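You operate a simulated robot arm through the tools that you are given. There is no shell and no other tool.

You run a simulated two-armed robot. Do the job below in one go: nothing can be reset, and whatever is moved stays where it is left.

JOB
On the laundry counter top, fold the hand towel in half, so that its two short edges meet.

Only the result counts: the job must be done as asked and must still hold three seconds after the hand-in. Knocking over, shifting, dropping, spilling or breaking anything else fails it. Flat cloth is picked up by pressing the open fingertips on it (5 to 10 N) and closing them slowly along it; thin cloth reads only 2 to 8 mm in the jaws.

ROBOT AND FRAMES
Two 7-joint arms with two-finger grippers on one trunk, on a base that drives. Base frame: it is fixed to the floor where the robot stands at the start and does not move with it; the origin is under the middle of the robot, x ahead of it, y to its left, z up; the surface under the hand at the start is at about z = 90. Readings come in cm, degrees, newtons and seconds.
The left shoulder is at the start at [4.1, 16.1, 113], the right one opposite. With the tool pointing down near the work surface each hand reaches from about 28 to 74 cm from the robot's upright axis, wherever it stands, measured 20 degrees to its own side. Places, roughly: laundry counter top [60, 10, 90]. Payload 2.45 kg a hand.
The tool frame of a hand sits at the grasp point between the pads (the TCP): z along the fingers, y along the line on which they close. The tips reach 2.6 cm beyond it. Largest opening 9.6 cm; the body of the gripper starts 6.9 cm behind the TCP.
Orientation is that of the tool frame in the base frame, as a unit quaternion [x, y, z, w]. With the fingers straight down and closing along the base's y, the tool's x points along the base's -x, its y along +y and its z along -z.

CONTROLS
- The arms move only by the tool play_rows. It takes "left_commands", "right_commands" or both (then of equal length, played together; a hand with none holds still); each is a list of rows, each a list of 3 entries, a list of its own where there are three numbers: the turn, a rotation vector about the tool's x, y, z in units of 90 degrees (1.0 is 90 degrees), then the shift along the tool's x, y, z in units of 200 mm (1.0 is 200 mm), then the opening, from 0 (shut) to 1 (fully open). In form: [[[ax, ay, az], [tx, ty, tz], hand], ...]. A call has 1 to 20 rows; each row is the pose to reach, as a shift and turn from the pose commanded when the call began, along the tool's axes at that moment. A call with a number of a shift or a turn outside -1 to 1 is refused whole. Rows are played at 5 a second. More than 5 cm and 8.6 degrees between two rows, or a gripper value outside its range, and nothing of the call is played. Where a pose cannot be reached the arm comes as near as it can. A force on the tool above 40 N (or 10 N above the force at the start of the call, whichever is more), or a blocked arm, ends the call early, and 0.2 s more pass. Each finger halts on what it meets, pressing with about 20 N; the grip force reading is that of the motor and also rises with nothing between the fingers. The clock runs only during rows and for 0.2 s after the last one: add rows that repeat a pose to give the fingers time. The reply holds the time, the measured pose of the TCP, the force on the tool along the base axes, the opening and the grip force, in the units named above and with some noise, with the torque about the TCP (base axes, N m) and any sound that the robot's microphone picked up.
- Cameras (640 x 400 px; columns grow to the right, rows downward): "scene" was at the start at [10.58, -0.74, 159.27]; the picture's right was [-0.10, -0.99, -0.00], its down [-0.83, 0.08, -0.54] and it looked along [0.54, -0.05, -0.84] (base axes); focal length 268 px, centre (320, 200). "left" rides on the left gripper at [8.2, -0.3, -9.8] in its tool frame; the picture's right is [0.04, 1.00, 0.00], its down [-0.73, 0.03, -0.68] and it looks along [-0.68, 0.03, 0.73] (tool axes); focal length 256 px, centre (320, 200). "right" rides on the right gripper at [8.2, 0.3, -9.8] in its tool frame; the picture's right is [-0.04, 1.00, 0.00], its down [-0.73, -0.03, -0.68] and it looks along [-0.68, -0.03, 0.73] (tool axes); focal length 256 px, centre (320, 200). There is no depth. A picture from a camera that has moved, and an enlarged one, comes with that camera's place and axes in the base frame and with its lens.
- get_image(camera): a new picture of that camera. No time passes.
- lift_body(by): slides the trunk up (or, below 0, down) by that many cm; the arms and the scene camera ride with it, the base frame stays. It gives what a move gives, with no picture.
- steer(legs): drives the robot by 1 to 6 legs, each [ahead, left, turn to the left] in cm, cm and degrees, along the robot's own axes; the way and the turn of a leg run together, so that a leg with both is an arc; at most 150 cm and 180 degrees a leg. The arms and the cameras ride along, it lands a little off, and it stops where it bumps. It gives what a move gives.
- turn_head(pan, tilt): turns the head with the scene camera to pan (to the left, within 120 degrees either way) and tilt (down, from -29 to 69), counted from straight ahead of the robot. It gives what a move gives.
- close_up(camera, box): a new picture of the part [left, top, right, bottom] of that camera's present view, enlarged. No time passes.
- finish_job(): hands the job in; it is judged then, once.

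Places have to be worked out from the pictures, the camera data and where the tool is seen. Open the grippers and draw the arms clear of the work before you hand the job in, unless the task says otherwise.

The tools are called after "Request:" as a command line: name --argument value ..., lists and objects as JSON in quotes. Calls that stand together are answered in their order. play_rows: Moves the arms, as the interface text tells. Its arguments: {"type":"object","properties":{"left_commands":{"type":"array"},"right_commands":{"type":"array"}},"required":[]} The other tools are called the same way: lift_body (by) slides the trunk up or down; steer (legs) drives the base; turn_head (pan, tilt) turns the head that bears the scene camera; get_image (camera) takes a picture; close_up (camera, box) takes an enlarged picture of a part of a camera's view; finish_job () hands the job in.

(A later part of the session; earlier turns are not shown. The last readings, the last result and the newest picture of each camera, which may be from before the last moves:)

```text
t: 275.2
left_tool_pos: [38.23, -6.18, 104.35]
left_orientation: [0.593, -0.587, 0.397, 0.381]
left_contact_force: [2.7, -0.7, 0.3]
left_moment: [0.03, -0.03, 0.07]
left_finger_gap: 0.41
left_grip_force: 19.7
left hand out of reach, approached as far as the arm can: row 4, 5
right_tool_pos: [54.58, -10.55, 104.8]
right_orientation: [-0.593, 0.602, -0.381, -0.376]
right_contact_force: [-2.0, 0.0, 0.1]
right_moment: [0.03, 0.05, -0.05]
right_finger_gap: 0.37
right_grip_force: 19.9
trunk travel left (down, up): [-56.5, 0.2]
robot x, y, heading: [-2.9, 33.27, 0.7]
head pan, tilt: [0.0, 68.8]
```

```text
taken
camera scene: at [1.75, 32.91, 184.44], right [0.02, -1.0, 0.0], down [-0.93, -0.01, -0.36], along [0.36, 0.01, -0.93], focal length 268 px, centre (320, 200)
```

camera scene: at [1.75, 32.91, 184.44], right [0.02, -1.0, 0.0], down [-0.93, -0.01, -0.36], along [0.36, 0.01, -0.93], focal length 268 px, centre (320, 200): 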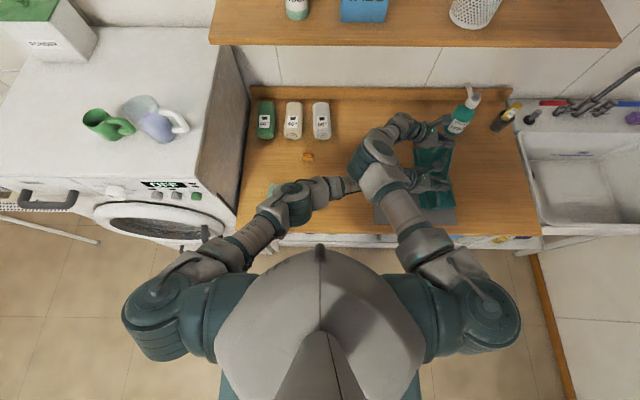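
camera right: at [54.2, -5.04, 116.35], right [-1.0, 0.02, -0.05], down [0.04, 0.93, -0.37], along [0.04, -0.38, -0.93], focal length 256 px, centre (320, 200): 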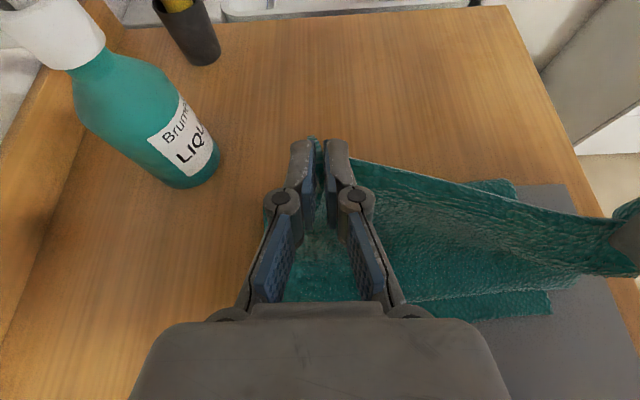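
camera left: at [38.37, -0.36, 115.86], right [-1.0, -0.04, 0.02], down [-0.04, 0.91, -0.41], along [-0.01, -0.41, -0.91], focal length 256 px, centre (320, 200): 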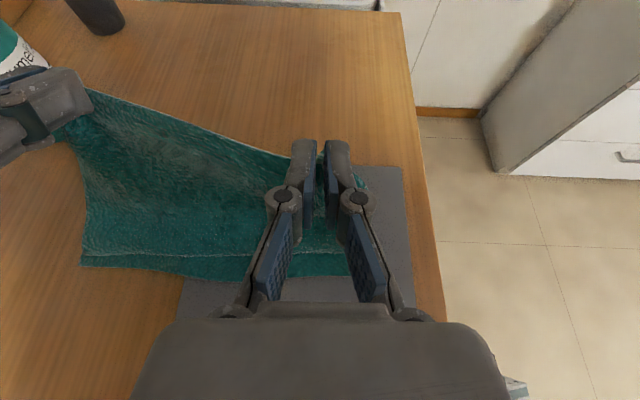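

I see a problem: carried this low, the cloth made a leading bulge and the fold line crept left (to y≈-17), leaving too much cloth in the top layer. The remedy is to raise the edge to ~20 cm directly above the proper fold line (y≈-24), taut, and then bring it down along an arc. First I align and raise both hands and drive back right.

Request:
play_rows --left_commands '[[[0, 0, 0], [0.06, -0.012, -0.026], 0.0], [[0, 0, 0], [0.12, -0.024, -0.052], 0.0], [[0, 0, 0], [0.18, -0.036, -0.077], 0.0], [[0, 0, 0], [0.24, -0.048, -0.103], 0.0], [[0, 0, 0], [0.298, -0.06, -0.129], 0.0], [[0, 0, 0], [0.298, -0.06, -0.129], 0.0]]' --right_commands '[[[0, 0, 0], [0.04, -0.018, -0.066], 0.0], [[0, 0, 0], [0.08, -0.036, -0.133], 0.0], [[0, 0, 0], [0.12, -0.054, -0.2], 0.0], [[0, 0, 0], [0.16, -0.072, -0.266], 0.0], [[0, 0, 0], [0.2024, -0.09, -0.333], 0.0], [[0, 0, 0], [0.2024, -0.09, -0.333], 0.0]]'

Request:
steer --legs '[[0, -2, 0], [0, -3, 0], [0, -3, 0], [0, -3, 0], [0, -2, 0]]'

Request:
get_image --camera "left"

Request:
get_image --camera "right"

```text
t: 276.6
left_tool_pos: [39.53, -5.6, 110.93]
left_orientation: [0.593, -0.588, 0.397, 0.382]
left_contact_force: [0.3, -0.3, -0.2]
left_moment: [0.02, 0.04, 0.01]
left_finger_gap: 0.4
left_grip_force: 19.8
right_tool_pos: [56.25, -5.61, 111.29]
right_orientation: [-0.592, 0.601, -0.382, -0.377]
right_contact_force: [-0.3, 0.5, -0.1]
right_moment: [0.01, -0.01, -0.04]
right_finger_gap: 0.43
right_grip_force: 19.7
trunk travel left (down, up): [-56.5, 0.2]
robot x, y, heading: [-2.62, 33.2, 1.1]
head pan, tilt: [0.0, 68.8]
```

```text
t: 279.1
left_tool_pos: [39.68, -19.13, 110.92]
left_orientation: [0.592, -0.589, 0.396, 0.382]
left_contact_force: [0.8, -0.1, 0.3]
left_moment: [-0.02, 0.01, 0.03]
left_finger_gap: 0.42
left_grip_force: 19.9
right_tool_pos: [56.46, -19.22, 111.3]
right_orientation: [-0.593, 0.601, -0.382, -0.376]
right_contact_force: [-1.3, -0.9, -1.1]
right_moment: [0.02, -0.01, -0.01]
right_finger_gap: 0.4
right_grip_force: 19.3
trunk travel left (down, up): [-56.5, 0.2]
robot x, y, heading: [-2.6, 20.04, 1.1]
head pan, tilt: [0.0, 68.8]
```

```text
taken
camera left: at [39.74, -13.35, 122.26], right [-1.0, -0.03, 0.02], down [-0.04, 0.91, -0.41], along [-0.01, -0.41, -0.91], focal length 256 px, centre (320, 200)
```

left: 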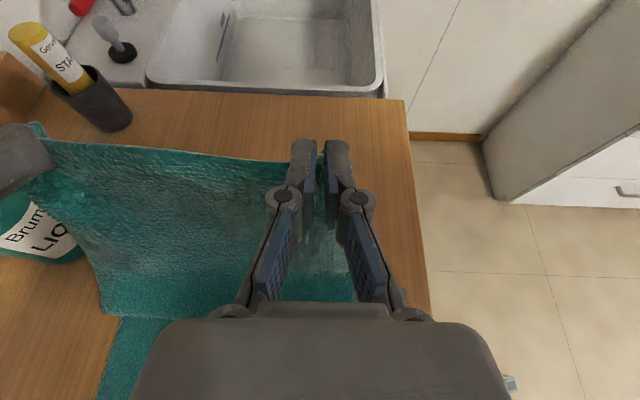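

```text
taken
camera right: at [56.1, -13.8, 122.77], right [-1.0, 0.02, -0.05], down [0.04, 0.93, -0.37], along [0.04, -0.37, -0.93], focal length 256 px, centre (320, 200)
```

right: 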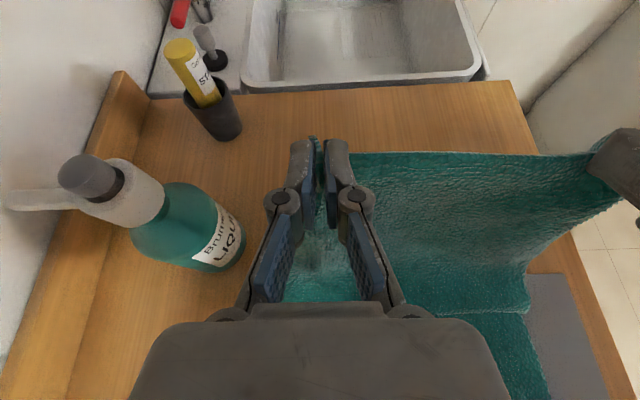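

The bulge is peeling back (its front is at y≈-13). I go 4 cm further right so the top layer hangs straight above the proper fold line.

Request:
steer --legs '[[0, -2, 0], [0, -2, 0]]'

Request:
get_image --camera "left"

Request:
get_image --camera "right"

```text
t: 280.3
left_tool_pos: [39.58, -22.62, 111.1]
left_orientation: [0.591, -0.588, 0.398, 0.382]
left_contact_force: [1.1, 0.4, -1.5]
left_moment: [-0.01, 0.02, -0.02]
left_finger_gap: 0.43
left_grip_force: 20.2
right_tool_pos: [56.15, -22.51, 111.64]
right_orientation: [-0.591, 0.601, -0.384, -0.376]
right_contact_force: [-0.4, 0.3, -0.3]
right_moment: [0.0, -0.01, 0.0]
right_finger_gap: 0.45
right_grip_force: 19.9
trunk travel left (down, up): [-56.5, 0.2]
robot x, y, heading: [-2.28, 16.11, 0.8]
head pan, tilt: [0.0, 68.8]
```

```text
taken
camera left: at [39.54, -16.78, 122.49], right [-1.0, -0.03, 0.02], down [-0.04, 0.91, -0.41], along [0.0, -0.41, -0.91], focal length 256 px, centre (320, 200)
```

left: 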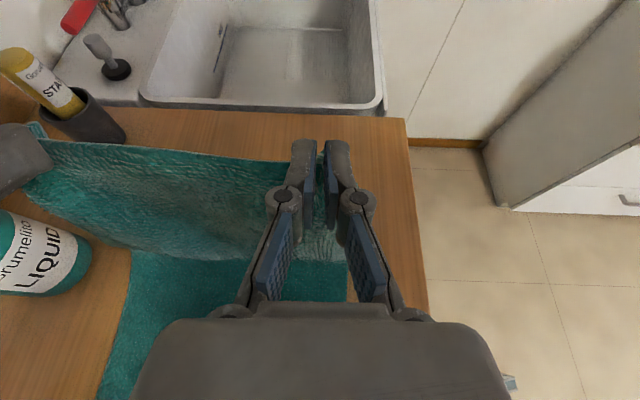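

```text
taken
camera right: at [55.79, -17.12, 123.16], right [-1.0, 0.02, -0.05], down [0.04, 0.93, -0.38], along [0.04, -0.38, -0.92], focal length 256 px, centre (320, 200)
```

right: 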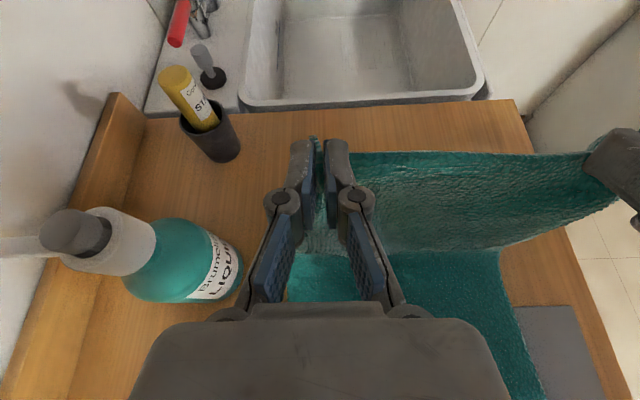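

The top half now hangs vertically above y≈-23. I check the lower layer's left edge from the head camera.

Request:
close_up --camera "scene" --box '[240, 80, 520, 255]'

```text
2.29 times, centred on (380, 168) of scene
camera zoom: at [2.04, 15.61, 184.44], right [0.02, -1.0, 0.0], down [-0.93, -0.01, -0.36], along [0.36, 0.01, -0.93], focal length 613 px, centre (183, 274)
```

zoom: 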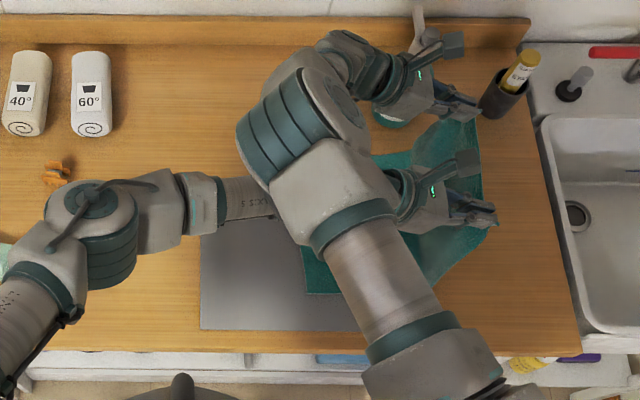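

The lower layer is in place (near-left corner (35.8,-3.3)) and the grey sheet hasn't moved. Now I lay the top layer down along an arc: small trunk drops alternating with short legs to the left.

Request:
play_rows --left_commands '[[[0, 0, 0], [0, -0.022, 0], 0.0], [[0, 0, 0], [0, -0.04, 0], 0.0], [[0, 0, 0], [0, -0.04, 0], 0.0]]' --right_commands '[[[0, 0, 0], [0, -0.022, 0], 0.0], [[0, 0, 0], [0, -0.045, 0], 0.0], [[0, 0, 0], [0, -0.045, 0], 0.0]]'

Request:
lift_body --by -2

Request:
steer --legs '[[0, 2, 0], [0, 2.5, 0], [0, 2.5, 0]]'

Request:
lift_body --by -3

Request:
get_image --camera "left"

Request:
get_image --camera "right"

```text
t: 281.1
left_tool_pos: [39.99, -23.01, 111.28]
left_orientation: [0.591, -0.589, 0.399, 0.381]
left_contact_force: [0.4, -1.2, -0.1]
left_moment: [0.01, 0.03, 0.05]
left_finger_gap: 0.4
left_grip_force: 20.2
right_tool_pos: [56.76, -22.9, 111.84]
right_orientation: [-0.591, 0.603, -0.384, -0.375]
right_contact_force: [-2.1, 0.3, 0.4]
right_moment: [0.03, 0.02, 0.03]
right_finger_gap: 0.44
right_grip_force: 19.3
trunk travel left (down, up): [-56.5, 0.2]
robot x, y, heading: [-2.28, 15.93, 0.8]
head pan, tilt: [0.0, 68.8]
```

```text
t: 281.7
left_tool_pos: [40.05, -22.37, 109.49]
left_orientation: [0.591, -0.587, 0.401, 0.382]
left_contact_force: [1.3, -0.8, -0.2]
left_moment: [0.02, 0.02, 0.01]
left_finger_gap: 0.42
left_grip_force: 20.2
right_tool_pos: [56.83, -22.39, 110.07]
right_orientation: [-0.59, 0.601, -0.386, -0.376]
right_contact_force: [-0.6, 0.2, -0.3]
right_moment: [-0.03, 0.0, -0.03]
right_finger_gap: 0.42
right_grip_force: 19.8
trunk travel left (down, up): [-54.5, 2.2]
robot x, y, heading: [-2.55, 16.1, 0.8]
head pan, tilt: [0.0, 68.8]
```

```text
t: 283.4
left_tool_pos: [39.85, -13.78, 109.84]
left_orientation: [0.588, -0.585, 0.404, 0.384]
left_contact_force: [1.7, 0.2, -1.0]
left_moment: [-0.06, 0.04, -0.07]
left_finger_gap: 0.42
left_grip_force: 19.7
right_tool_pos: [56.59, -13.75, 110.46]
right_orientation: [-0.589, 0.599, -0.39, -0.378]
right_contact_force: [0.0, 1.2, 0.4]
right_moment: [-0.05, 0.04, -0.06]
right_finger_gap: 0.41
right_grip_force: 20.2
trunk travel left (down, up): [-54.5, 2.2]
robot x, y, heading: [-2.59, 23.28, 0.8]
head pan, tilt: [0.0, 68.8]
```

```text
t: 284.1
left_tool_pos: [39.72, -14.21, 106.75]
left_orientation: [0.589, -0.587, 0.403, 0.382]
left_contact_force: [1.3, 0.1, 0.4]
left_moment: [-0.06, 0.05, -0.07]
left_finger_gap: 0.41
left_grip_force: 19.4
right_tool_pos: [56.44, -13.92, 107.37]
right_orientation: [-0.589, 0.6, -0.389, -0.375]
right_contact_force: [-0.2, 0.1, 0.4]
right_moment: [0.05, 0.0, -0.04]
right_finger_gap: 0.44
right_grip_force: 20.3
trunk travel left (down, up): [-51.5, 5.2]
robot x, y, heading: [-2.56, 23.47, 1.0]
head pan, tilt: [0.0, 68.8]
```

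```text
taken
camera left: at [39.68, -8.22, 117.99], right [-1.0, -0.03, 0.01], down [-0.04, 0.91, -0.42], along [0.0, -0.42, -0.91], focal length 256 px, centre (320, 200)
```

left: 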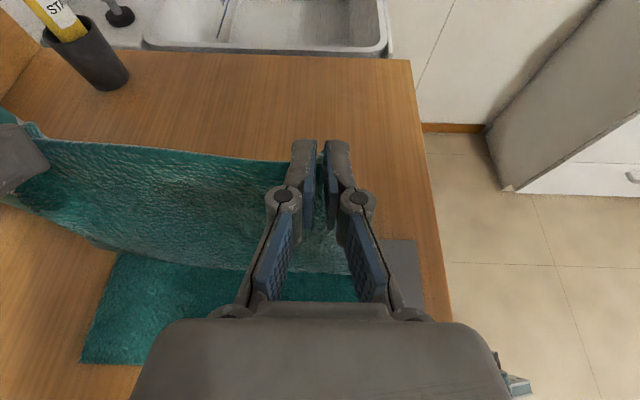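

```text
taken
camera right: at [55.87, -8.39, 118.96], right [-1.0, 0.02, -0.06], down [0.04, 0.92, -0.38], along [0.05, -0.39, -0.92], focal length 256 px, centre (320, 200)
```

right: 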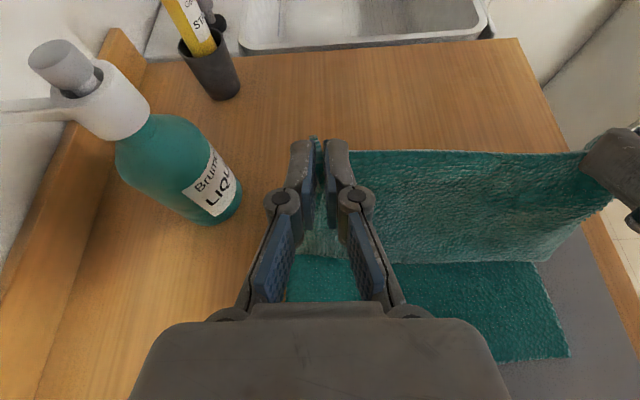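

The limp cloth hangs straight down rather than swinging on an arc, so I was too high for how far left I'd gone and the fold line crept to about y≈-21. I go back to the vertical hang above y≈-23 to reset it, and then descend one centimetre per centimetre.

Request:
lift_body --by 4.5

Request:
steer --legs '[[0, -3, 0], [0, -3, 0], [0, -3, 0]]'

Request:
get_image --camera "left"

Request:
get_image --camera "right"

```text
t: 285.0
left_tool_pos: [39.7, -14.72, 111.01]
left_orientation: [0.589, -0.588, 0.401, 0.381]
left_contact_force: [1.3, -0.1, -0.1]
left_moment: [-0.03, 0.04, -0.01]
left_finger_gap: 0.4
left_grip_force: 20.5
right_tool_pos: [56.36, -14.55, 111.8]
right_orientation: [-0.59, 0.601, -0.388, -0.374]
right_contact_force: [-0.2, 0.9, -0.4]
right_moment: [0.01, 0.02, -0.02]
right_finger_gap: 0.46
right_grip_force: 20.1
trunk travel left (down, up): [-56.0, 0.7]
robot x, y, heading: [-2.46, 23.43, 1.1]
head pan, tilt: [0.0, 68.8]
```

```text
t: 286.7
left_tool_pos: [39.69, -26.6, 110.24]
left_orientation: [0.593, -0.591, 0.396, 0.377]
left_contact_force: [0.0, -0.7, 0.4]
left_moment: [0.07, 0.0, 0.07]
left_finger_gap: 0.4
left_grip_force: 20.3
right_tool_pos: [56.42, -26.13, 111.12]
right_orientation: [-0.592, 0.606, -0.382, -0.37]
right_contact_force: [-1.3, -1.0, 0.5]
right_moment: [0.09, 0.02, 0.03]
right_finger_gap: 0.44
right_grip_force: 19.7
trunk travel left (down, up): [-56.0, 0.7]
robot x, y, heading: [-1.93, 14.17, 0.8]
head pan, tilt: [0.0, 68.8]
```

```text
taken
camera left: at [39.83, -20.73, 121.67], right [-1.0, -0.03, 0.02], down [-0.03, 0.92, -0.4], along [0.0, -0.4, -0.92], focal length 256 px, centre (320, 200)
```

left: 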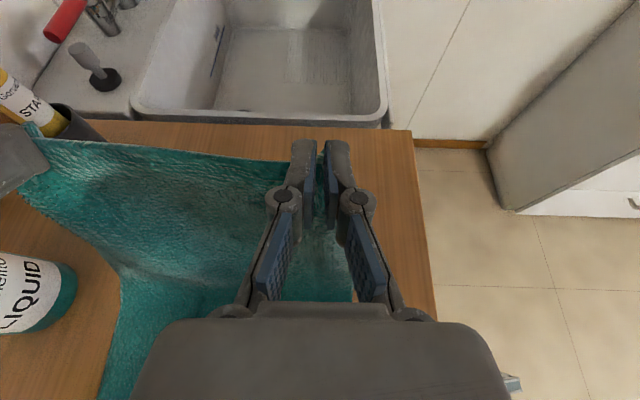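

```text
taken
camera right: at [55.97, -20.94, 122.61], right [-1.0, 0.02, -0.06], down [0.04, 0.93, -0.36], along [0.05, -0.37, -0.93], focal length 256 px, centre (320, 200)
```

right: 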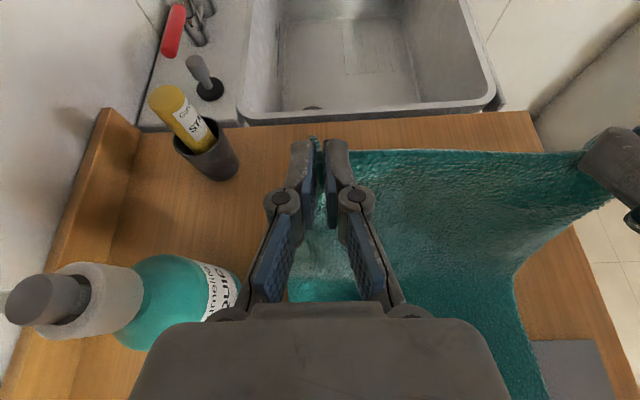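

The fold line is back at y≈-23.7. Now the descent: down and left in equal small steps.

Request:
lift_body --by -1

Request:
steer --legs '[[0, 1.5, 0], [0, 1.8, 0]]'

Request:
lift_body --by -2.5

Request:
steer --legs '[[0, 2.5, 0]]'

Request:
lift_body --by -2.5

Request:
steer --legs '[[0, 2.5, 0]]'

Request:
get_image --camera "left"

Request:
get_image --camera "right"

```text
t: 287.3
left_tool_pos: [39.23, -23.61, 110.55]
left_orientation: [-0.586, 0.587, -0.405, -0.385]
left_contact_force: [0.8, -0.8, -0.4]
left_moment: [0.05, 0.01, 0.08]
left_finger_gap: 0.43
left_grip_force: 19.5
right_tool_pos: [56.05, -23.49, 111.42]
right_orientation: [-0.586, 0.601, -0.391, -0.378]
right_contact_force: [-1.3, -0.4, 0.0]
right_moment: [0.03, 0.01, -0.03]
right_finger_gap: 0.43
right_grip_force: 20.0
trunk travel left (down, up): [-55.0, 1.7]
robot x, y, heading: [-2.58, 13.62, 0.9]
head pan, tilt: [0.0, 68.8]
```

```text
t: 288.4
left_tool_pos: [39.17, -23.72, 109.64]
left_orientation: [-0.59, 0.592, -0.397, -0.379]
left_contact_force: [-2.0, 0.3, 1.1]
left_moment: [0.15, -0.06, 0.2]
left_finger_gap: 0.4
left_grip_force: 20.6
right_tool_pos: [55.95, -23.69, 110.33]
right_orientation: [-0.59, 0.607, -0.383, -0.371]
right_contact_force: [-2.1, -1.5, 0.1]
right_moment: [0.07, -0.03, 0.11]
right_finger_gap: 0.42
right_grip_force: 20.7
trunk travel left (down, up): [-55.0, 1.7]
robot x, y, heading: [-2.55, 16.73, 0.7]
head pan, tilt: [0.0, 68.8]
```

```text
t: 289.1
left_tool_pos: [38.78, -20.16, 108.69]
left_orientation: [-0.584, 0.586, -0.408, -0.386]
left_contact_force: [1.7, 0.9, -0.4]
left_moment: [0.01, 0.04, -0.01]
left_finger_gap: 0.43
left_grip_force: 19.4
right_tool_pos: [55.63, -20.01, 109.27]
right_orientation: [-0.583, 0.601, -0.393, -0.379]
right_contact_force: [-0.9, 0.7, -0.2]
right_moment: [0.02, 0.06, -0.06]
right_finger_gap: 0.42
right_grip_force: 20.2
trunk travel left (down, up): [-52.5, 4.2]
robot x, y, heading: [-2.22, 16.65, 0.7]
head pan, tilt: [0.0, 68.8]
```

```text
t: 289.9
left_tool_pos: [38.85, -15.52, 109.11]
left_orientation: [-0.58, 0.584, -0.412, -0.39]
left_contact_force: [2.8, 0.4, -0.5]
left_moment: [-0.1, 0.1, -0.14]
left_finger_gap: 0.43
left_grip_force: 20.3
right_tool_pos: [55.52, -15.34, 109.85]
right_orientation: [-0.581, 0.597, -0.399, -0.383]
right_contact_force: [-0.2, 0.6, -0.5]
right_moment: [-0.1, 0.1, -0.07]
right_finger_gap: 0.41
right_grip_force: 20.1
trunk travel left (down, up): [-52.5, 4.2]
robot x, y, heading: [-1.94, 19.8, 0.7]
head pan, tilt: [0.0, 68.8]
```

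```text
t: 290.6
left_tool_pos: [38.95, -16.55, 106.06]
left_orientation: [-0.583, 0.588, -0.409, -0.385]
left_contact_force: [1.2, 0.4, -0.6]
left_moment: [-0.07, 0.09, -0.12]
left_finger_gap: 0.41
left_grip_force: 19.5
right_tool_pos: [55.37, -15.95, 107.13]
right_orientation: [-0.585, 0.6, -0.397, -0.375]
right_contact_force: [1.3, 1.2, -0.3]
right_moment: [-0.06, 0.02, -0.02]
right_finger_gap: 0.38
right_grip_force: 20.2
trunk travel left (down, up): [-50.0, 6.7]
robot x, y, heading: [-2.33, 20.12, 0.9]
head pan, tilt: [0.0, 68.8]
```

```text
t: 291.4
left_tool_pos: [38.64, -16.73, 105.36]
left_orientation: [-0.587, 0.59, -0.404, -0.38]
left_contact_force: [0.5, 0.5, -0.7]
left_moment: [0.02, 0.02, 0.0]
left_finger_gap: 0.42
left_grip_force: 19.9
right_tool_pos: [55.26, -16.37, 106.31]
right_orientation: [-0.587, 0.606, -0.388, -0.372]
right_contact_force: [-0.5, -0.1, -1.2]
right_moment: [0.01, -0.01, 0.01]
right_finger_gap: 0.43
right_grip_force: 19.8
trunk travel left (down, up): [-50.0, 6.7]
robot x, y, heading: [-2.66, 22.45, 0.6]
head pan, tilt: [0.0, 68.8]
```

```text
taken
camera left: at [38.49, -10.87, 116.66], right [-1.0, -0.03, 0.01], down [-0.03, 0.91, -0.41], along [0.01, -0.41, -0.91], focal length 256 px, centre (320, 200)
```

left: 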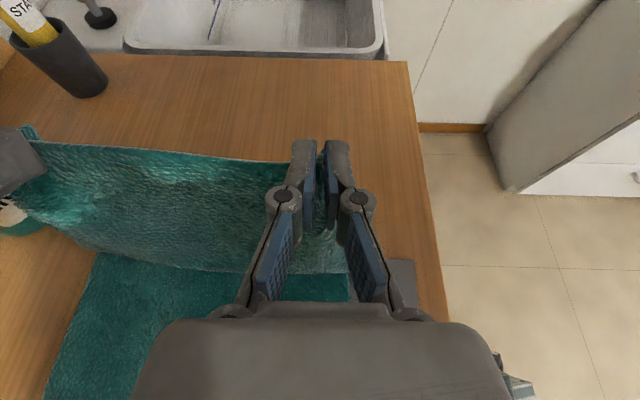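

```text
taken
camera right: at [54.64, -10.94, 117.78], right [-1.0, 0.02, -0.07], down [0.05, 0.92, -0.38], along [0.06, -0.38, -0.92], focal length 256 px, centre (320, 200)
```

right: 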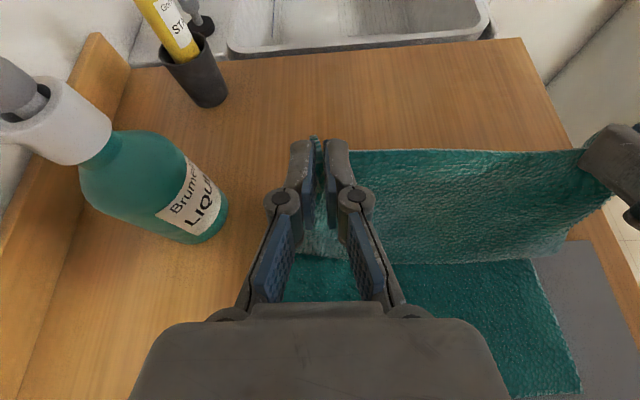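

Sway after each move let the hem overshoot, and by cloth length the fold line is now near y≈-22.3 instead of -23.7. I reset once more to the vertical hang, and this time I'll stay about 3 cm lower than the limit so sway can't pull the fold.

Request:
lift_body --by 5.5

Request:
steer --legs '[[0, -2, 0], [0, -3, 0], [0, -3, 0], [0, -2, 0]]'

Request:
play_rows --left_commands '[[[0, 0, 0], [0, 0, 0], 0], [[0, 0, 0], [0, 0, 0], 0], [[0, 0, 0], [0, 0, 0], 0], [[0, 0, 0], [0, 0, 0], 0], [[0, 0, 0], [0, 0, 0], 0], [[0, 0, 0], [0, 0, 0], 0], [[0, 0, 0], [0, 0, 0], 0], [[0, 0, 0], [0, 0, 0], 0], [[0, 0, 0], [0, 0, 0], 0], [[0, 0, 0], [0, 0, 0], 0], [[0, 0, 0], [0, 0, 0], 0], [[0, 0, 0], [0, 0, 0], 0], [[0, 0, 0], [0, 0, 0], 0], [[0, 0, 0], [0, 0, 0], 0], [[0, 0, 0], [0, 0, 0], 0]]'

Request:
get_image --camera "left"

Request:
get_image --camera "right"

Request:
close_up --camera "scene" --box '[240, 80, 520, 255]'

```text
t: 292.4
left_tool_pos: [38.5, -16.06, 111.27]
left_orientation: [-0.585, 0.59, -0.405, -0.381]
left_contact_force: [0.4, -1.1, 0.6]
left_moment: [-0.01, 0.05, 0.01]
left_finger_gap: 0.44
left_grip_force: 19.9
right_tool_pos: [54.95, -15.42, 112.21]
right_orientation: [-0.585, 0.604, -0.392, -0.374]
right_contact_force: [-0.5, -0.5, 0.1]
right_moment: [-0.01, 0.01, 0.0]
right_finger_gap: 0.44
right_grip_force: 20.0
trunk travel left (down, up): [-55.5, 1.2]
robot x, y, heading: [-2.87, 22.08, 0.9]
head pan, tilt: [0.0, 68.8]
```

```text
t: 294.4
left_tool_pos: [38.71, -24.23, 111.54]
left_orientation: [-0.583, 0.588, -0.41, -0.384]
left_contact_force: [2.2, 0.2, 0.2]
left_moment: [-0.04, 0.07, -0.05]
left_finger_gap: 0.41
left_grip_force: 19.7
right_tool_pos: [55.09, -23.98, 112.8]
right_orientation: [-0.584, 0.601, -0.397, -0.375]
right_contact_force: [0.1, 0.3, -0.9]
right_moment: [-0.03, 0.0, -0.02]
right_finger_gap: 0.43
right_grip_force: 19.8
trunk travel left (down, up): [-55.5, 1.2]
robot x, y, heading: [-2.15, 12.56, 0.9]
head pan, tilt: [0.0, 68.8]
```

```text
t: 297.6
left_tool_pos: [38.42, -23.61, 111.92]
left_orientation: [-0.58, 0.588, -0.412, -0.385]
left_contact_force: [2.1, -0.1, -0.3]
left_moment: [-0.07, 0.08, -0.04]
left_finger_gap: 0.42
left_grip_force: 20.0
right_tool_pos: [54.74, -22.9, 113.11]
right_orientation: [-0.583, 0.6, -0.4, -0.375]
right_contact_force: [0.4, 1.3, -0.4]
right_moment: [0.0, 0.05, -0.03]
right_finger_gap: 0.43
right_grip_force: 20.4
trunk travel left (down, up): [-55.5, 1.2]
robot x, y, heading: [-2.37, 13.11, 0.7]
head pan, tilt: [0.0, 68.8]
```

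```text
taken
camera left: at [38.21, -17.44, 123.08], right [-1.0, -0.03, 0.0], down [-0.02, 0.9, -0.44], along [0.01, -0.44, -0.9], focal length 256 px, centre (320, 200)
```

left: 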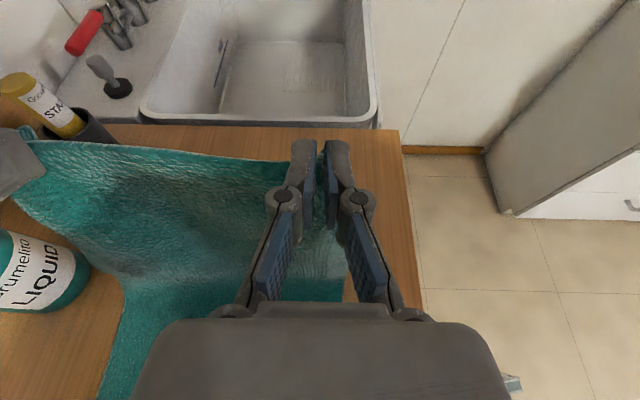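

```text
taken
camera right: at [54.08, -17.21, 124.52], right [-1.0, 0.02, -0.08], down [0.05, 0.92, -0.4], along [0.07, -0.4, -0.91], focal length 256 px, centre (320, 200)
```

right: 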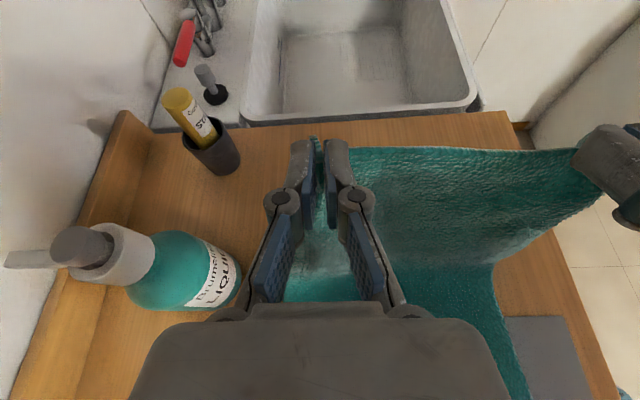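

```text
2.29 times, centred on (380, 168) of scene
camera zoom: at [2.05, 14.59, 183.44], right [0.02, -1.0, 0.01], down [-0.93, -0.02, -0.36], along [0.36, 0.0, -0.93], focal length 613 px, centre (183, 274)
```

zoom: 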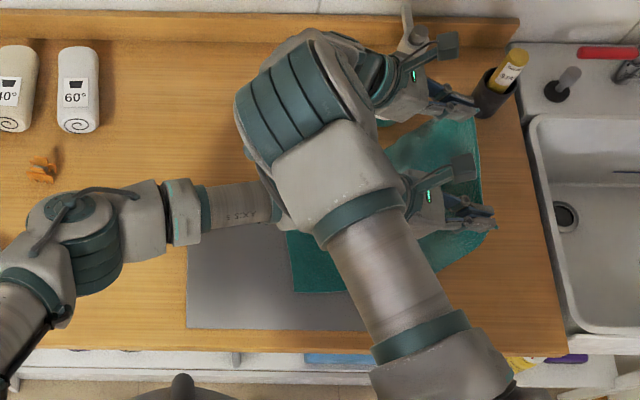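

Settled: hem at y≈-23, but a bit too high (fold at y≈-22). I lower 1.7 cm, go 3 cm right to pull the fold to ≈-23.7, and shift both hands +1.9 cm in x to line up with the lower layer.

Request:
lift_body --by -1.7

Request:
steer --legs '[[0, -1.5, 0], [0, -1.8, 0]]'

Request:
play_rows --left_commands '[[[0, 0, 0], [0, -0.02, 0], 0], [[0, 0, 0], [0, -0.04, 0], 0], [[0, 0, 0], [0, -0.06, 0], 0], [[0, 0, 0], [0, -0.08, 0], 0], [[0, 0, 0], [0, -0.095, 0], 0], [[0, 0, 0], [0, -0.095, 0], 0], [[0, 0, 0], [0, -0.095, 0], 0], [[0, 0, 0], [0, -0.095, 0], 0], [[0, 0, 0], [0, -0.095, 0], 0], [[0, 0, 0], [0, -0.095, 0], 0], [[0, 0, 0], [0, -0.095, 0], 0], [[0, 0, 0], [0, -0.095, 0], 0], [[0, 0, 0], [0, -0.095, 0], 0], [[0, 0, 0], [0, -0.095, 0], 0], [[0, 0, 0], [0, -0.095, 0], 0], [[0, 0, 0], [0, -0.095, 0], 0]]' --right_commands '[[[0, 0, 0], [0, -0.02, 0], 0], [[0, 0, 0], [0, -0.04, 0], 0], [[0, 0, 0], [0, -0.06, 0], 0], [[0, 0, 0], [0, -0.08, 0], 0], [[0, 0, 0], [0, -0.1, 0], 0], [[0, 0, 0], [0, -0.11, 0], 0], [[0, 0, 0], [0, -0.11, 0], 0], [[0, 0, 0], [0, -0.11, 0], 0], [[0, 0, 0], [0, -0.11, 0], 0], [[0, 0, 0], [0, -0.11, 0], 0], [[0, 0, 0], [0, -0.11, 0], 0], [[0, 0, 0], [0, -0.11, 0], 0], [[0, 0, 0], [0, -0.11, 0], 0], [[0, 0, 0], [0, -0.11, 0], 0], [[0, 0, 0], [0, -0.11, 0], 0], [[0, 0, 0], [0, -0.11, 0], 0]]'

Request:
get_image --camera "right"

Request:
get_image --camera "left"

```text
t: 298.3
left_tool_pos: [38.51, -24.37, 109.9]
left_orientation: [-0.582, 0.588, -0.411, -0.384]
left_contact_force: [1.1, -0.1, -0.1]
left_moment: [0.0, 0.03, -0.03]
left_finger_gap: 0.41
left_grip_force: 19.6
right_tool_pos: [54.76, -24.46, 111.23]
right_orientation: [-0.58, 0.606, -0.394, -0.376]
right_contact_force: [-0.4, -0.2, -0.4]
right_moment: [0.01, -0.01, 0.03]
right_finger_gap: 0.41
right_grip_force: 20.0
trunk travel left (down, up): [-53.8, 2.9]
robot x, y, heading: [-2.12, 13.03, 1.0]
head pan, tilt: [0.0, 68.8]
```

```text
t: 299.4
left_tool_pos: [38.64, -26.19, 110.38]
left_orientation: [-0.58, 0.587, -0.413, -0.386]
left_contact_force: [0.4, -0.2, -0.3]
left_moment: [-0.02, 0.11, -0.14]
left_finger_gap: 0.43
left_grip_force: 20.1
right_tool_pos: [54.72, -26.29, 111.45]
right_orientation: [-0.578, 0.604, -0.397, -0.378]
right_contact_force: [-0.7, 0.7, 0.8]
right_moment: [0.0, 0.05, -0.01]
right_finger_gap: 0.42
right_grip_force: 19.7
trunk travel left (down, up): [-53.8, 2.9]
robot x, y, heading: [-2.21, 9.29, 0.8]
head pan, tilt: [0.0, 68.8]
```

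```text
t: 302.8
left_tool_pos: [40.03, -27.58, 110.07]
left_orientation: [-0.581, 0.589, -0.411, -0.383]
left_contact_force: [0.0, 1.0, 0.1]
left_moment: [0.02, 0.08, 0.01]
left_finger_gap: 0.41
left_grip_force: 20.9
right_tool_pos: [56.53, -27.74, 111.53]
right_orientation: [-0.579, 0.607, -0.395, -0.374]
right_contact_force: [0.0, -0.8, -0.2]
right_moment: [-0.01, 0.01, 0.01]
right_finger_gap: 0.43
right_grip_force: 20.5
right hand out of reach, approached as far as the arm can: row 1, 2, 3, 4
trunk travel left (down, up): [-53.8, 2.9]
robot x, y, heading: [-2.04, 9.5, 1.0]
head pan, tilt: [0.0, 68.8]
```

```text
taken
camera right: at [55.82, -22.05, 122.86], right [-1.0, 0.03, -0.08], down [0.06, 0.92, -0.39], along [0.06, -0.39, -0.92], focal length 256 px, centre (320, 200)
```

right: 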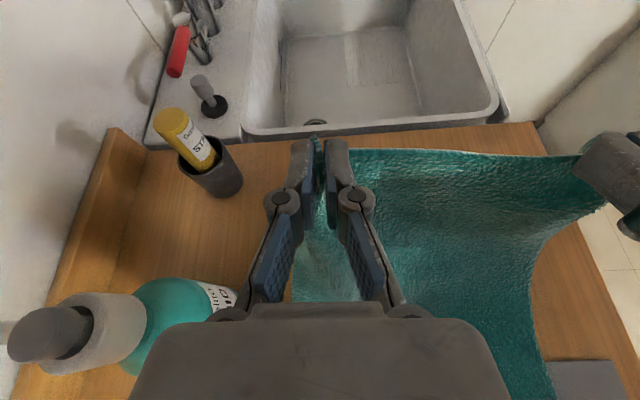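

```text
taken
camera left: at [39.88, -21.5, 121.32], right [-1.0, -0.03, 0.0], down [-0.02, 0.9, -0.43], along [0.01, -0.43, -0.9], focal length 256 px, centre (320, 200)
```

left: 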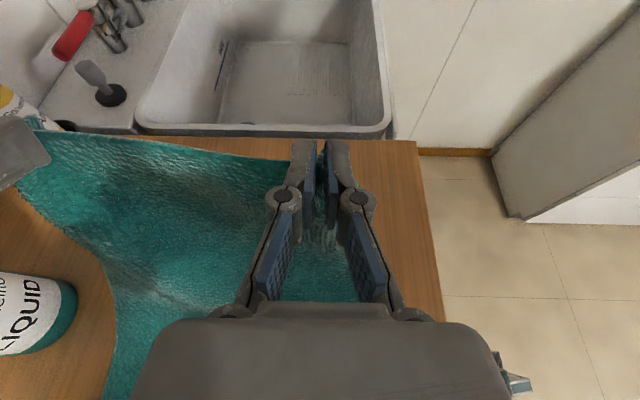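

I check that the lower layer's left edge hasn't been pulled by this.

Request:
close_up --camera "scene" --box '[240, 80, 520, 255]'

```text
2.29 times, centred on (380, 168) of scene
camera zoom: at [2.23, 8.85, 181.75], right [0.02, -1.0, 0.0], down [-0.93, -0.01, -0.36], along [0.36, 0.01, -0.93], focal length 613 px, centre (183, 274)
```

zoom: 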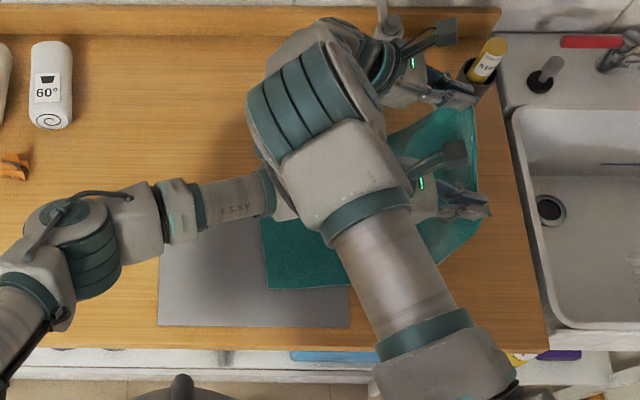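

The lower layer is unmoved (near-left corner (35.3,-3.5)) and the fold geometry is right. I level the hands and start the descent with a 3 cm slack margin.

Request:
play_rows --right_commands '[[[0, 0, 0], [-0.027, 0, 0.013], 0], [[0, 0, 0], [-0.054, 0, 0.0256], 0], [[0, 0, 0], [-0.054, 0, 0.0256], 0]]'

Request:
lift_body --by -3

Request:
steer --legs '[[0, 1.5, 0], [0, 2, 0], [0, 2, 0]]'

Request:
lift_body --by -3

Request:
play_rows --left_commands '[[[0, 0, 0], [0, 0, 0], 0], [[0, 0, 0], [0, 0, 0], 0], [[0, 0, 0], [0, 0, 0], 0], [[0, 0, 0], [0, 0, 0], 0], [[0, 0, 0], [0, 0, 0], 0], [[0, 0, 0], [0, 0, 0], 0], [[0, 0, 0], [0, 0, 0], 0], [[0, 0, 0], [0, 0, 0], 0]]'

Request:
get_image --camera "right"

Request:
get_image --camera "left"

```text
t: 303.6
left_tool_pos: [40.05, -26.93, 110.42]
left_orientation: [-0.58, 0.589, -0.412, -0.384]
left_contact_force: [0.5, -0.4, 0.2]
left_moment: [0.0, 0.0, 0.01]
left_finger_gap: 0.4
left_grip_force: 19.7
right_tool_pos: [56.58, -26.94, 110.36]
right_orientation: [-0.578, 0.605, -0.397, -0.376]
right_contact_force: [0.6, 0.2, -0.2]
right_moment: [0.06, 0.02, -0.03]
right_finger_gap: 0.41
right_grip_force: 19.9
trunk travel left (down, up): [-53.8, 2.9]
robot x, y, heading: [-2.43, 9.29, 0.9]
head pan, tilt: [0.0, 68.8]
```

```text
t: 304.4
left_tool_pos: [40.25, -26.6, 107.25]
left_orientation: [-0.58, 0.588, -0.414, -0.383]
left_contact_force: [0.2, 0.4, -0.5]
left_moment: [-0.05, 0.05, 0.0]
left_finger_gap: 0.42
left_grip_force: 20.1
right_tool_pos: [56.6, -26.72, 107.55]
right_orientation: [-0.579, 0.605, -0.398, -0.375]
right_contact_force: [0.0, -0.3, -1.1]
right_moment: [0.02, 0.01, -0.04]
right_finger_gap: 0.4
right_grip_force: 20.0
trunk travel left (down, up): [-50.8, 5.9]
robot x, y, heading: [-2.23, 9.73, 0.9]
head pan, tilt: [0.0, 68.8]
```

```text
t: 305.9
left_tool_pos: [40.01, -21.05, 107.3]
left_orientation: [-0.579, 0.588, -0.413, -0.385]
left_contact_force: [-0.8, 0.5, 0.8]
left_moment: [-0.01, 0.02, -0.03]
left_finger_gap: 0.41
left_grip_force: 20.6
right_tool_pos: [56.52, -21.28, 107.52]
right_orientation: [-0.579, 0.605, -0.397, -0.375]
right_contact_force: [0.4, 0.1, -0.3]
right_moment: [-0.02, 0.03, 0.01]
right_finger_gap: 0.43
right_grip_force: 20.2
trunk travel left (down, up): [-50.8, 5.9]
robot x, y, heading: [-1.96, 15.15, 0.9]
head pan, tilt: [0.0, 68.8]
```

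```text
t: 306.7
left_tool_pos: [39.83, -21.18, 104.35]
left_orientation: [-0.58, 0.589, -0.413, -0.382]
left_contact_force: [0.2, 0.2, -0.8]
left_moment: [0.02, 0.09, -0.01]
left_finger_gap: 0.39
left_grip_force: 20.0
right_tool_pos: [56.34, -21.21, 104.75]
right_orientation: [-0.578, 0.606, -0.399, -0.374]
right_contact_force: [-0.4, 0.6, -0.6]
right_moment: [-0.02, 0.0, 0.02]
right_finger_gap: 0.4
right_grip_force: 19.8
trunk travel left (down, up): [-47.8, 8.9]
robot x, y, heading: [-2.24, 15.54, 1.1]
head pan, tilt: [0.0, 68.8]
```

```text
t: 308.5
left_tool_pos: [39.8, -21.5, 104.34]
left_orientation: [-0.58, 0.589, -0.413, -0.382]
left_contact_force: [-0.6, 0.1, 0.0]
left_moment: [0.02, 0.06, -0.01]
left_finger_gap: 0.4
left_grip_force: 20.0
right_tool_pos: [56.31, -21.41, 104.56]
right_orientation: [-0.579, 0.606, -0.398, -0.374]
right_contact_force: [-1.0, -0.1, -0.3]
right_moment: [0.0, 0.02, 0.0]
right_finger_gap: 0.41
right_grip_force: 20.7
trunk travel left (down, up): [-47.8, 8.9]
robot x, y, heading: [-2.52, 15.47, 0.8]
head pan, tilt: [0.0, 68.8]
```

```text
taken
camera right: at [55.52, -15.85, 115.97], right [-1.0, 0.03, -0.09], down [0.06, 0.92, -0.39], along [0.07, -0.4, -0.92], focal length 256 px, centre (320, 200)
```

right: 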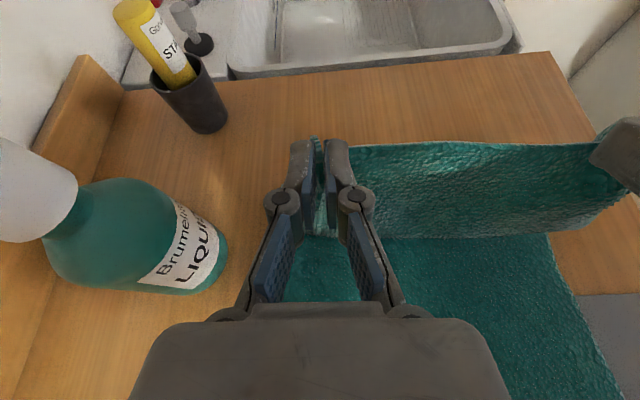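

```text
taken
camera left: at [39.56, -15.41, 115.51], right [-1.0, -0.03, -0.01], down [-0.02, 0.9, -0.43], along [0.02, -0.43, -0.9], focal length 256 px, centre (320, 200)
```

left: 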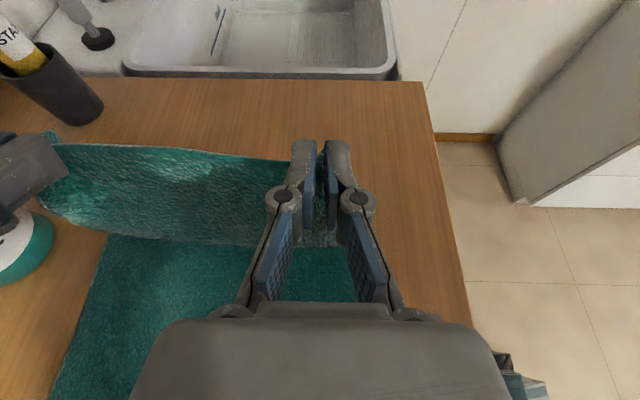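

Sway is much smaller now and the curtain hangs cleanly. I continue: left and down in small steps, keeping slack.

Request:
steer --legs '[[0, 1.5, 0], [0, 1.5, 0]]'

Request:
lift_body --by -2.2

Request:
steer --legs '[[0, 1.5, 0], [0, 1.5, 0]]'

Request:
lift_body --by -2.5

Request:
steer --legs '[[0, 1.3, 0], [0, 1.2, 0]]'

Request:
lift_body --by -2.5

Request:
get_image --camera "right"

Request:
get_image --camera "left"

```text
t: 309.6
left_tool_pos: [39.72, -18.9, 104.15]
left_orientation: [-0.581, 0.59, -0.411, -0.381]
left_contact_force: [-1.0, 0.5, -0.5]
left_moment: [0.03, 0.04, 0.0]
left_finger_gap: 0.42
left_grip_force: 19.8
right_tool_pos: [56.2, -19.04, 104.36]
right_orientation: [-0.578, 0.607, -0.396, -0.374]
right_contact_force: [-0.9, -0.8, 0.6]
right_moment: [0.01, 0.03, 0.04]
right_finger_gap: 0.42
right_grip_force: 20.1
trunk travel left (down, up): [-47.8, 8.9]
robot x, y, heading: [-2.33, 18.18, 1.3]
head pan, tilt: [0.0, 68.8]
```

```text
t: 310.3
left_tool_pos: [39.43, -18.29, 102.41]
left_orientation: [-0.578, 0.59, -0.414, -0.383]
left_contact_force: [0.0, 0.0, 0.4]
left_moment: [0.03, 0.04, -0.02]
left_finger_gap: 0.41
left_grip_force: 19.8
right_tool_pos: [55.94, -18.4, 102.59]
right_orientation: [-0.576, 0.607, -0.398, -0.376]
right_contact_force: [-0.6, 0.3, -0.5]
right_moment: [0.02, -0.02, 0.06]
right_finger_gap: 0.41
right_grip_force: 20.5
trunk travel left (down, up): [-45.6, 11.1]
robot x, y, heading: [-2.49, 17.98, 1.1]
head pan, tilt: [0.0, 68.8]
```

```text
t: 311.4
left_tool_pos: [39.22, -16.48, 102.17]
left_orientation: [-0.58, 0.591, -0.412, -0.381]
left_contact_force: [-0.8, -0.2, 0.5]
left_moment: [0.05, 0.04, 0.04]
left_finger_gap: 0.38
left_grip_force: 19.8
right_tool_pos: [55.89, -16.5, 102.33]
right_orientation: [-0.578, 0.609, -0.395, -0.373]
right_contact_force: [-1.2, -0.4, 0.6]
right_moment: [0.01, 0.0, 0.06]
right_finger_gap: 0.4
right_grip_force: 20.5
trunk travel left (down, up): [-45.6, 11.1]
robot x, y, heading: [-2.63, 21.04, 1.0]
head pan, tilt: [0.0, 68.8]
```

```text
t: 312.2
left_tool_pos: [39.1, -15.48, 100.07]
left_orientation: [-0.577, 0.591, -0.415, -0.382]
left_contact_force: [0.5, 0.9, 0.2]
left_moment: [0.02, 0.06, 0.01]
left_finger_gap: 0.4
left_grip_force: 20.1
right_tool_pos: [55.8, -15.7, 100.22]
right_orientation: [-0.576, 0.607, -0.398, -0.376]
right_contact_force: [-1.1, 0.2, -0.3]
right_moment: [-0.03, 0.03, -0.01]
right_finger_gap: 0.44
right_grip_force: 19.3
trunk travel left (down, up): [-43.1, 13.6]
robot x, y, heading: [-2.11, 20.76, 1.0]
head pan, tilt: [0.0, 68.8]
```

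```text
t: 313.3
left_tool_pos: [38.89, -14.74, 99.73]
left_orientation: [-0.58, 0.592, -0.411, -0.38]
left_contact_force: [-0.1, -0.3, 0.4]
left_moment: [0.02, 0.02, 0.08]
left_finger_gap: 0.41
left_grip_force: 20.2
right_tool_pos: [55.68, -14.84, 99.7]
right_orientation: [-0.578, 0.61, -0.394, -0.374]
right_contact_force: [-0.8, -0.8, -0.9]
right_moment: [0.03, 0.02, 0.06]
right_finger_gap: 0.42
right_grip_force: 19.6
trunk travel left (down, up): [-43.1, 13.6]
robot x, y, heading: [-2.65, 23.23, 1.1]
head pan, tilt: [0.0, 68.8]
```

```text
t: 314.0
left_tool_pos: [38.57, -13.57, 97.7]
left_orientation: [-0.576, 0.59, -0.417, -0.382]
left_contact_force: [1.3, -0.4, -0.3]
left_moment: [-0.02, 0.06, -0.03]
left_finger_gap: 0.4
left_grip_force: 20.1
right_tool_pos: [55.42, -13.92, 97.64]
right_orientation: [-0.574, 0.609, -0.397, -0.376]
right_contact_force: [-0.3, 0.3, 0.2]
right_moment: [-0.02, 0.01, -0.02]
right_finger_gap: 0.43
right_grip_force: 20.0
trunk travel left (down, up): [-40.6, 16.1]
robot x, y, heading: [-2.73, 22.76, 0.9]
head pan, tilt: [0.0, 68.8]
```

```text
taken
camera right: at [54.71, -8.19, 109.12], right [-1.0, 0.04, -0.09], down [0.07, 0.92, -0.4], along [0.06, -0.4, -0.91], focal length 256 px, centre (320, 200)
```

right: 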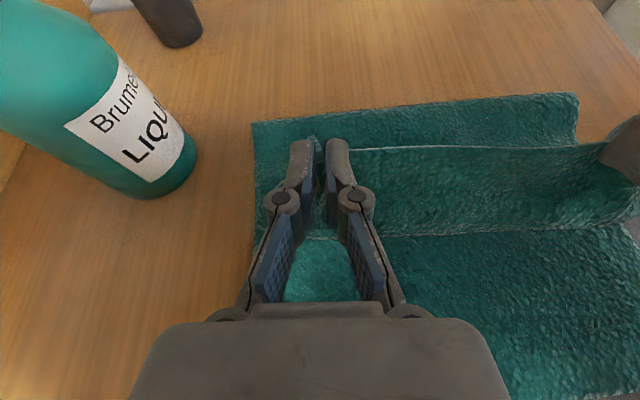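

```text
taken
camera left: at [38.35, -7.48, 108.84], right [-1.0, -0.03, -0.01], down [-0.02, 0.9, -0.44], along [0.02, -0.44, -0.9], focal length 256 px, centre (320, 200)
```

left: 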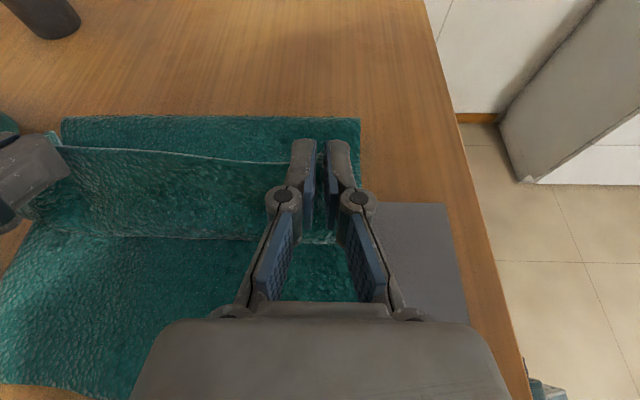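

Now the fold line is visible behind the hem: it runs at y≈-24.3, just as wanted, with a neat rectangle. I continue left 4 cm and nudge both hands +1.2 cm in x.

Request:
steer --legs '[[0, 1.3, 0], [0, 1.4, 0], [0, 1.3, 0]]'

Request:
play_rows --left_commands '[[[0, 0, 0], [0, -0.03, 0], 0], [[0, 0, 0], [0, -0.055, 0], 0], [[0, 0, 0], [0, -0.055, 0], 0], [[0, 0, 0], [0, -0.055, 0], 0], [[0, 0, 0], [0, -0.055, 0], 0], [[0, 0, 0], [0, -0.055, 0], 0]]' --right_commands '[[[0, 0, 0], [0, -0.03, 0], 0], [[0, 0, 0], [0, -0.06, 0], 0], [[0, 0, 0], [0, -0.07, 0], 0], [[0, 0, 0], [0, -0.07, 0], 0], [[0, 0, 0], [0, -0.07, 0], 0], [[0, 0, 0], [0, -0.07, 0], 0]]'

Request:
get_image --camera "right"

Request:
get_image --camera "left"

```text
t: 315.5
left_tool_pos: [38.59, -9.51, 97.69]
left_orientation: [-0.577, 0.591, -0.416, -0.38]
left_contact_force: [1.3, 0.1, -1.0]
left_moment: [0.0, 0.05, -0.02]
left_finger_gap: 0.41
left_grip_force: 20.2
right_tool_pos: [55.33, -9.92, 97.73]
right_orientation: [-0.575, 0.609, -0.397, -0.376]
right_contact_force: [-0.8, 0.4, -0.1]
right_moment: [-0.01, 0.05, -0.03]
right_finger_gap: 0.4
right_grip_force: 19.9
trunk travel left (down, up): [-40.6, 16.1]
robot x, y, heading: [-2.4, 27.26, 1.0]
head pan, tilt: [0.0, 68.8]
```

```text
t: 316.9
left_tool_pos: [39.54, -10.18, 97.65]
left_orientation: [-0.577, 0.592, -0.416, -0.379]
left_contact_force: [2.3, -1.3, -1.0]
left_moment: [-0.01, -0.03, 0.05]
left_finger_gap: 0.44
left_grip_force: 19.8
right_tool_pos: [56.37, -10.27, 97.78]
right_orientation: [-0.575, 0.611, -0.397, -0.374]
right_contact_force: [-2.9, 0.5, 0.1]
right_moment: [0.04, 0.08, -0.02]
right_finger_gap: 0.41
right_grip_force: 20.0
trunk travel left (down, up): [-40.6, 16.1]
robot x, y, heading: [-2.24, 27.13, 1.2]
head pan, tilt: [0.0, 68.8]
```

```text
taken
camera right: at [55.72, -4.71, 109.19], right [-0.99, 0.04, -0.09], down [0.07, 0.92, -0.39], along [0.07, -0.4, -0.92], focal length 256 px, centre (320, 200)
```

right: 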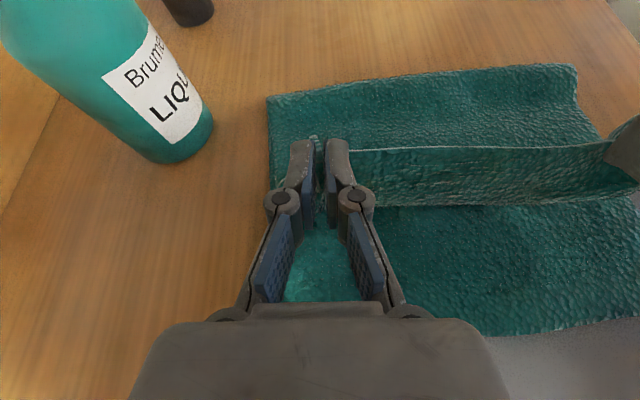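

```text
taken
camera left: at [39.1, -4.03, 108.85], right [-1.0, -0.03, -0.02], down [-0.02, 0.9, -0.43], along [0.03, -0.43, -0.9], focal length 256 px, centre (320, 200)
```

left: 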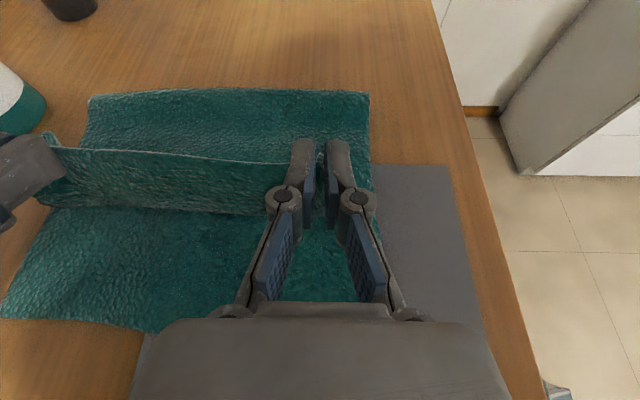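

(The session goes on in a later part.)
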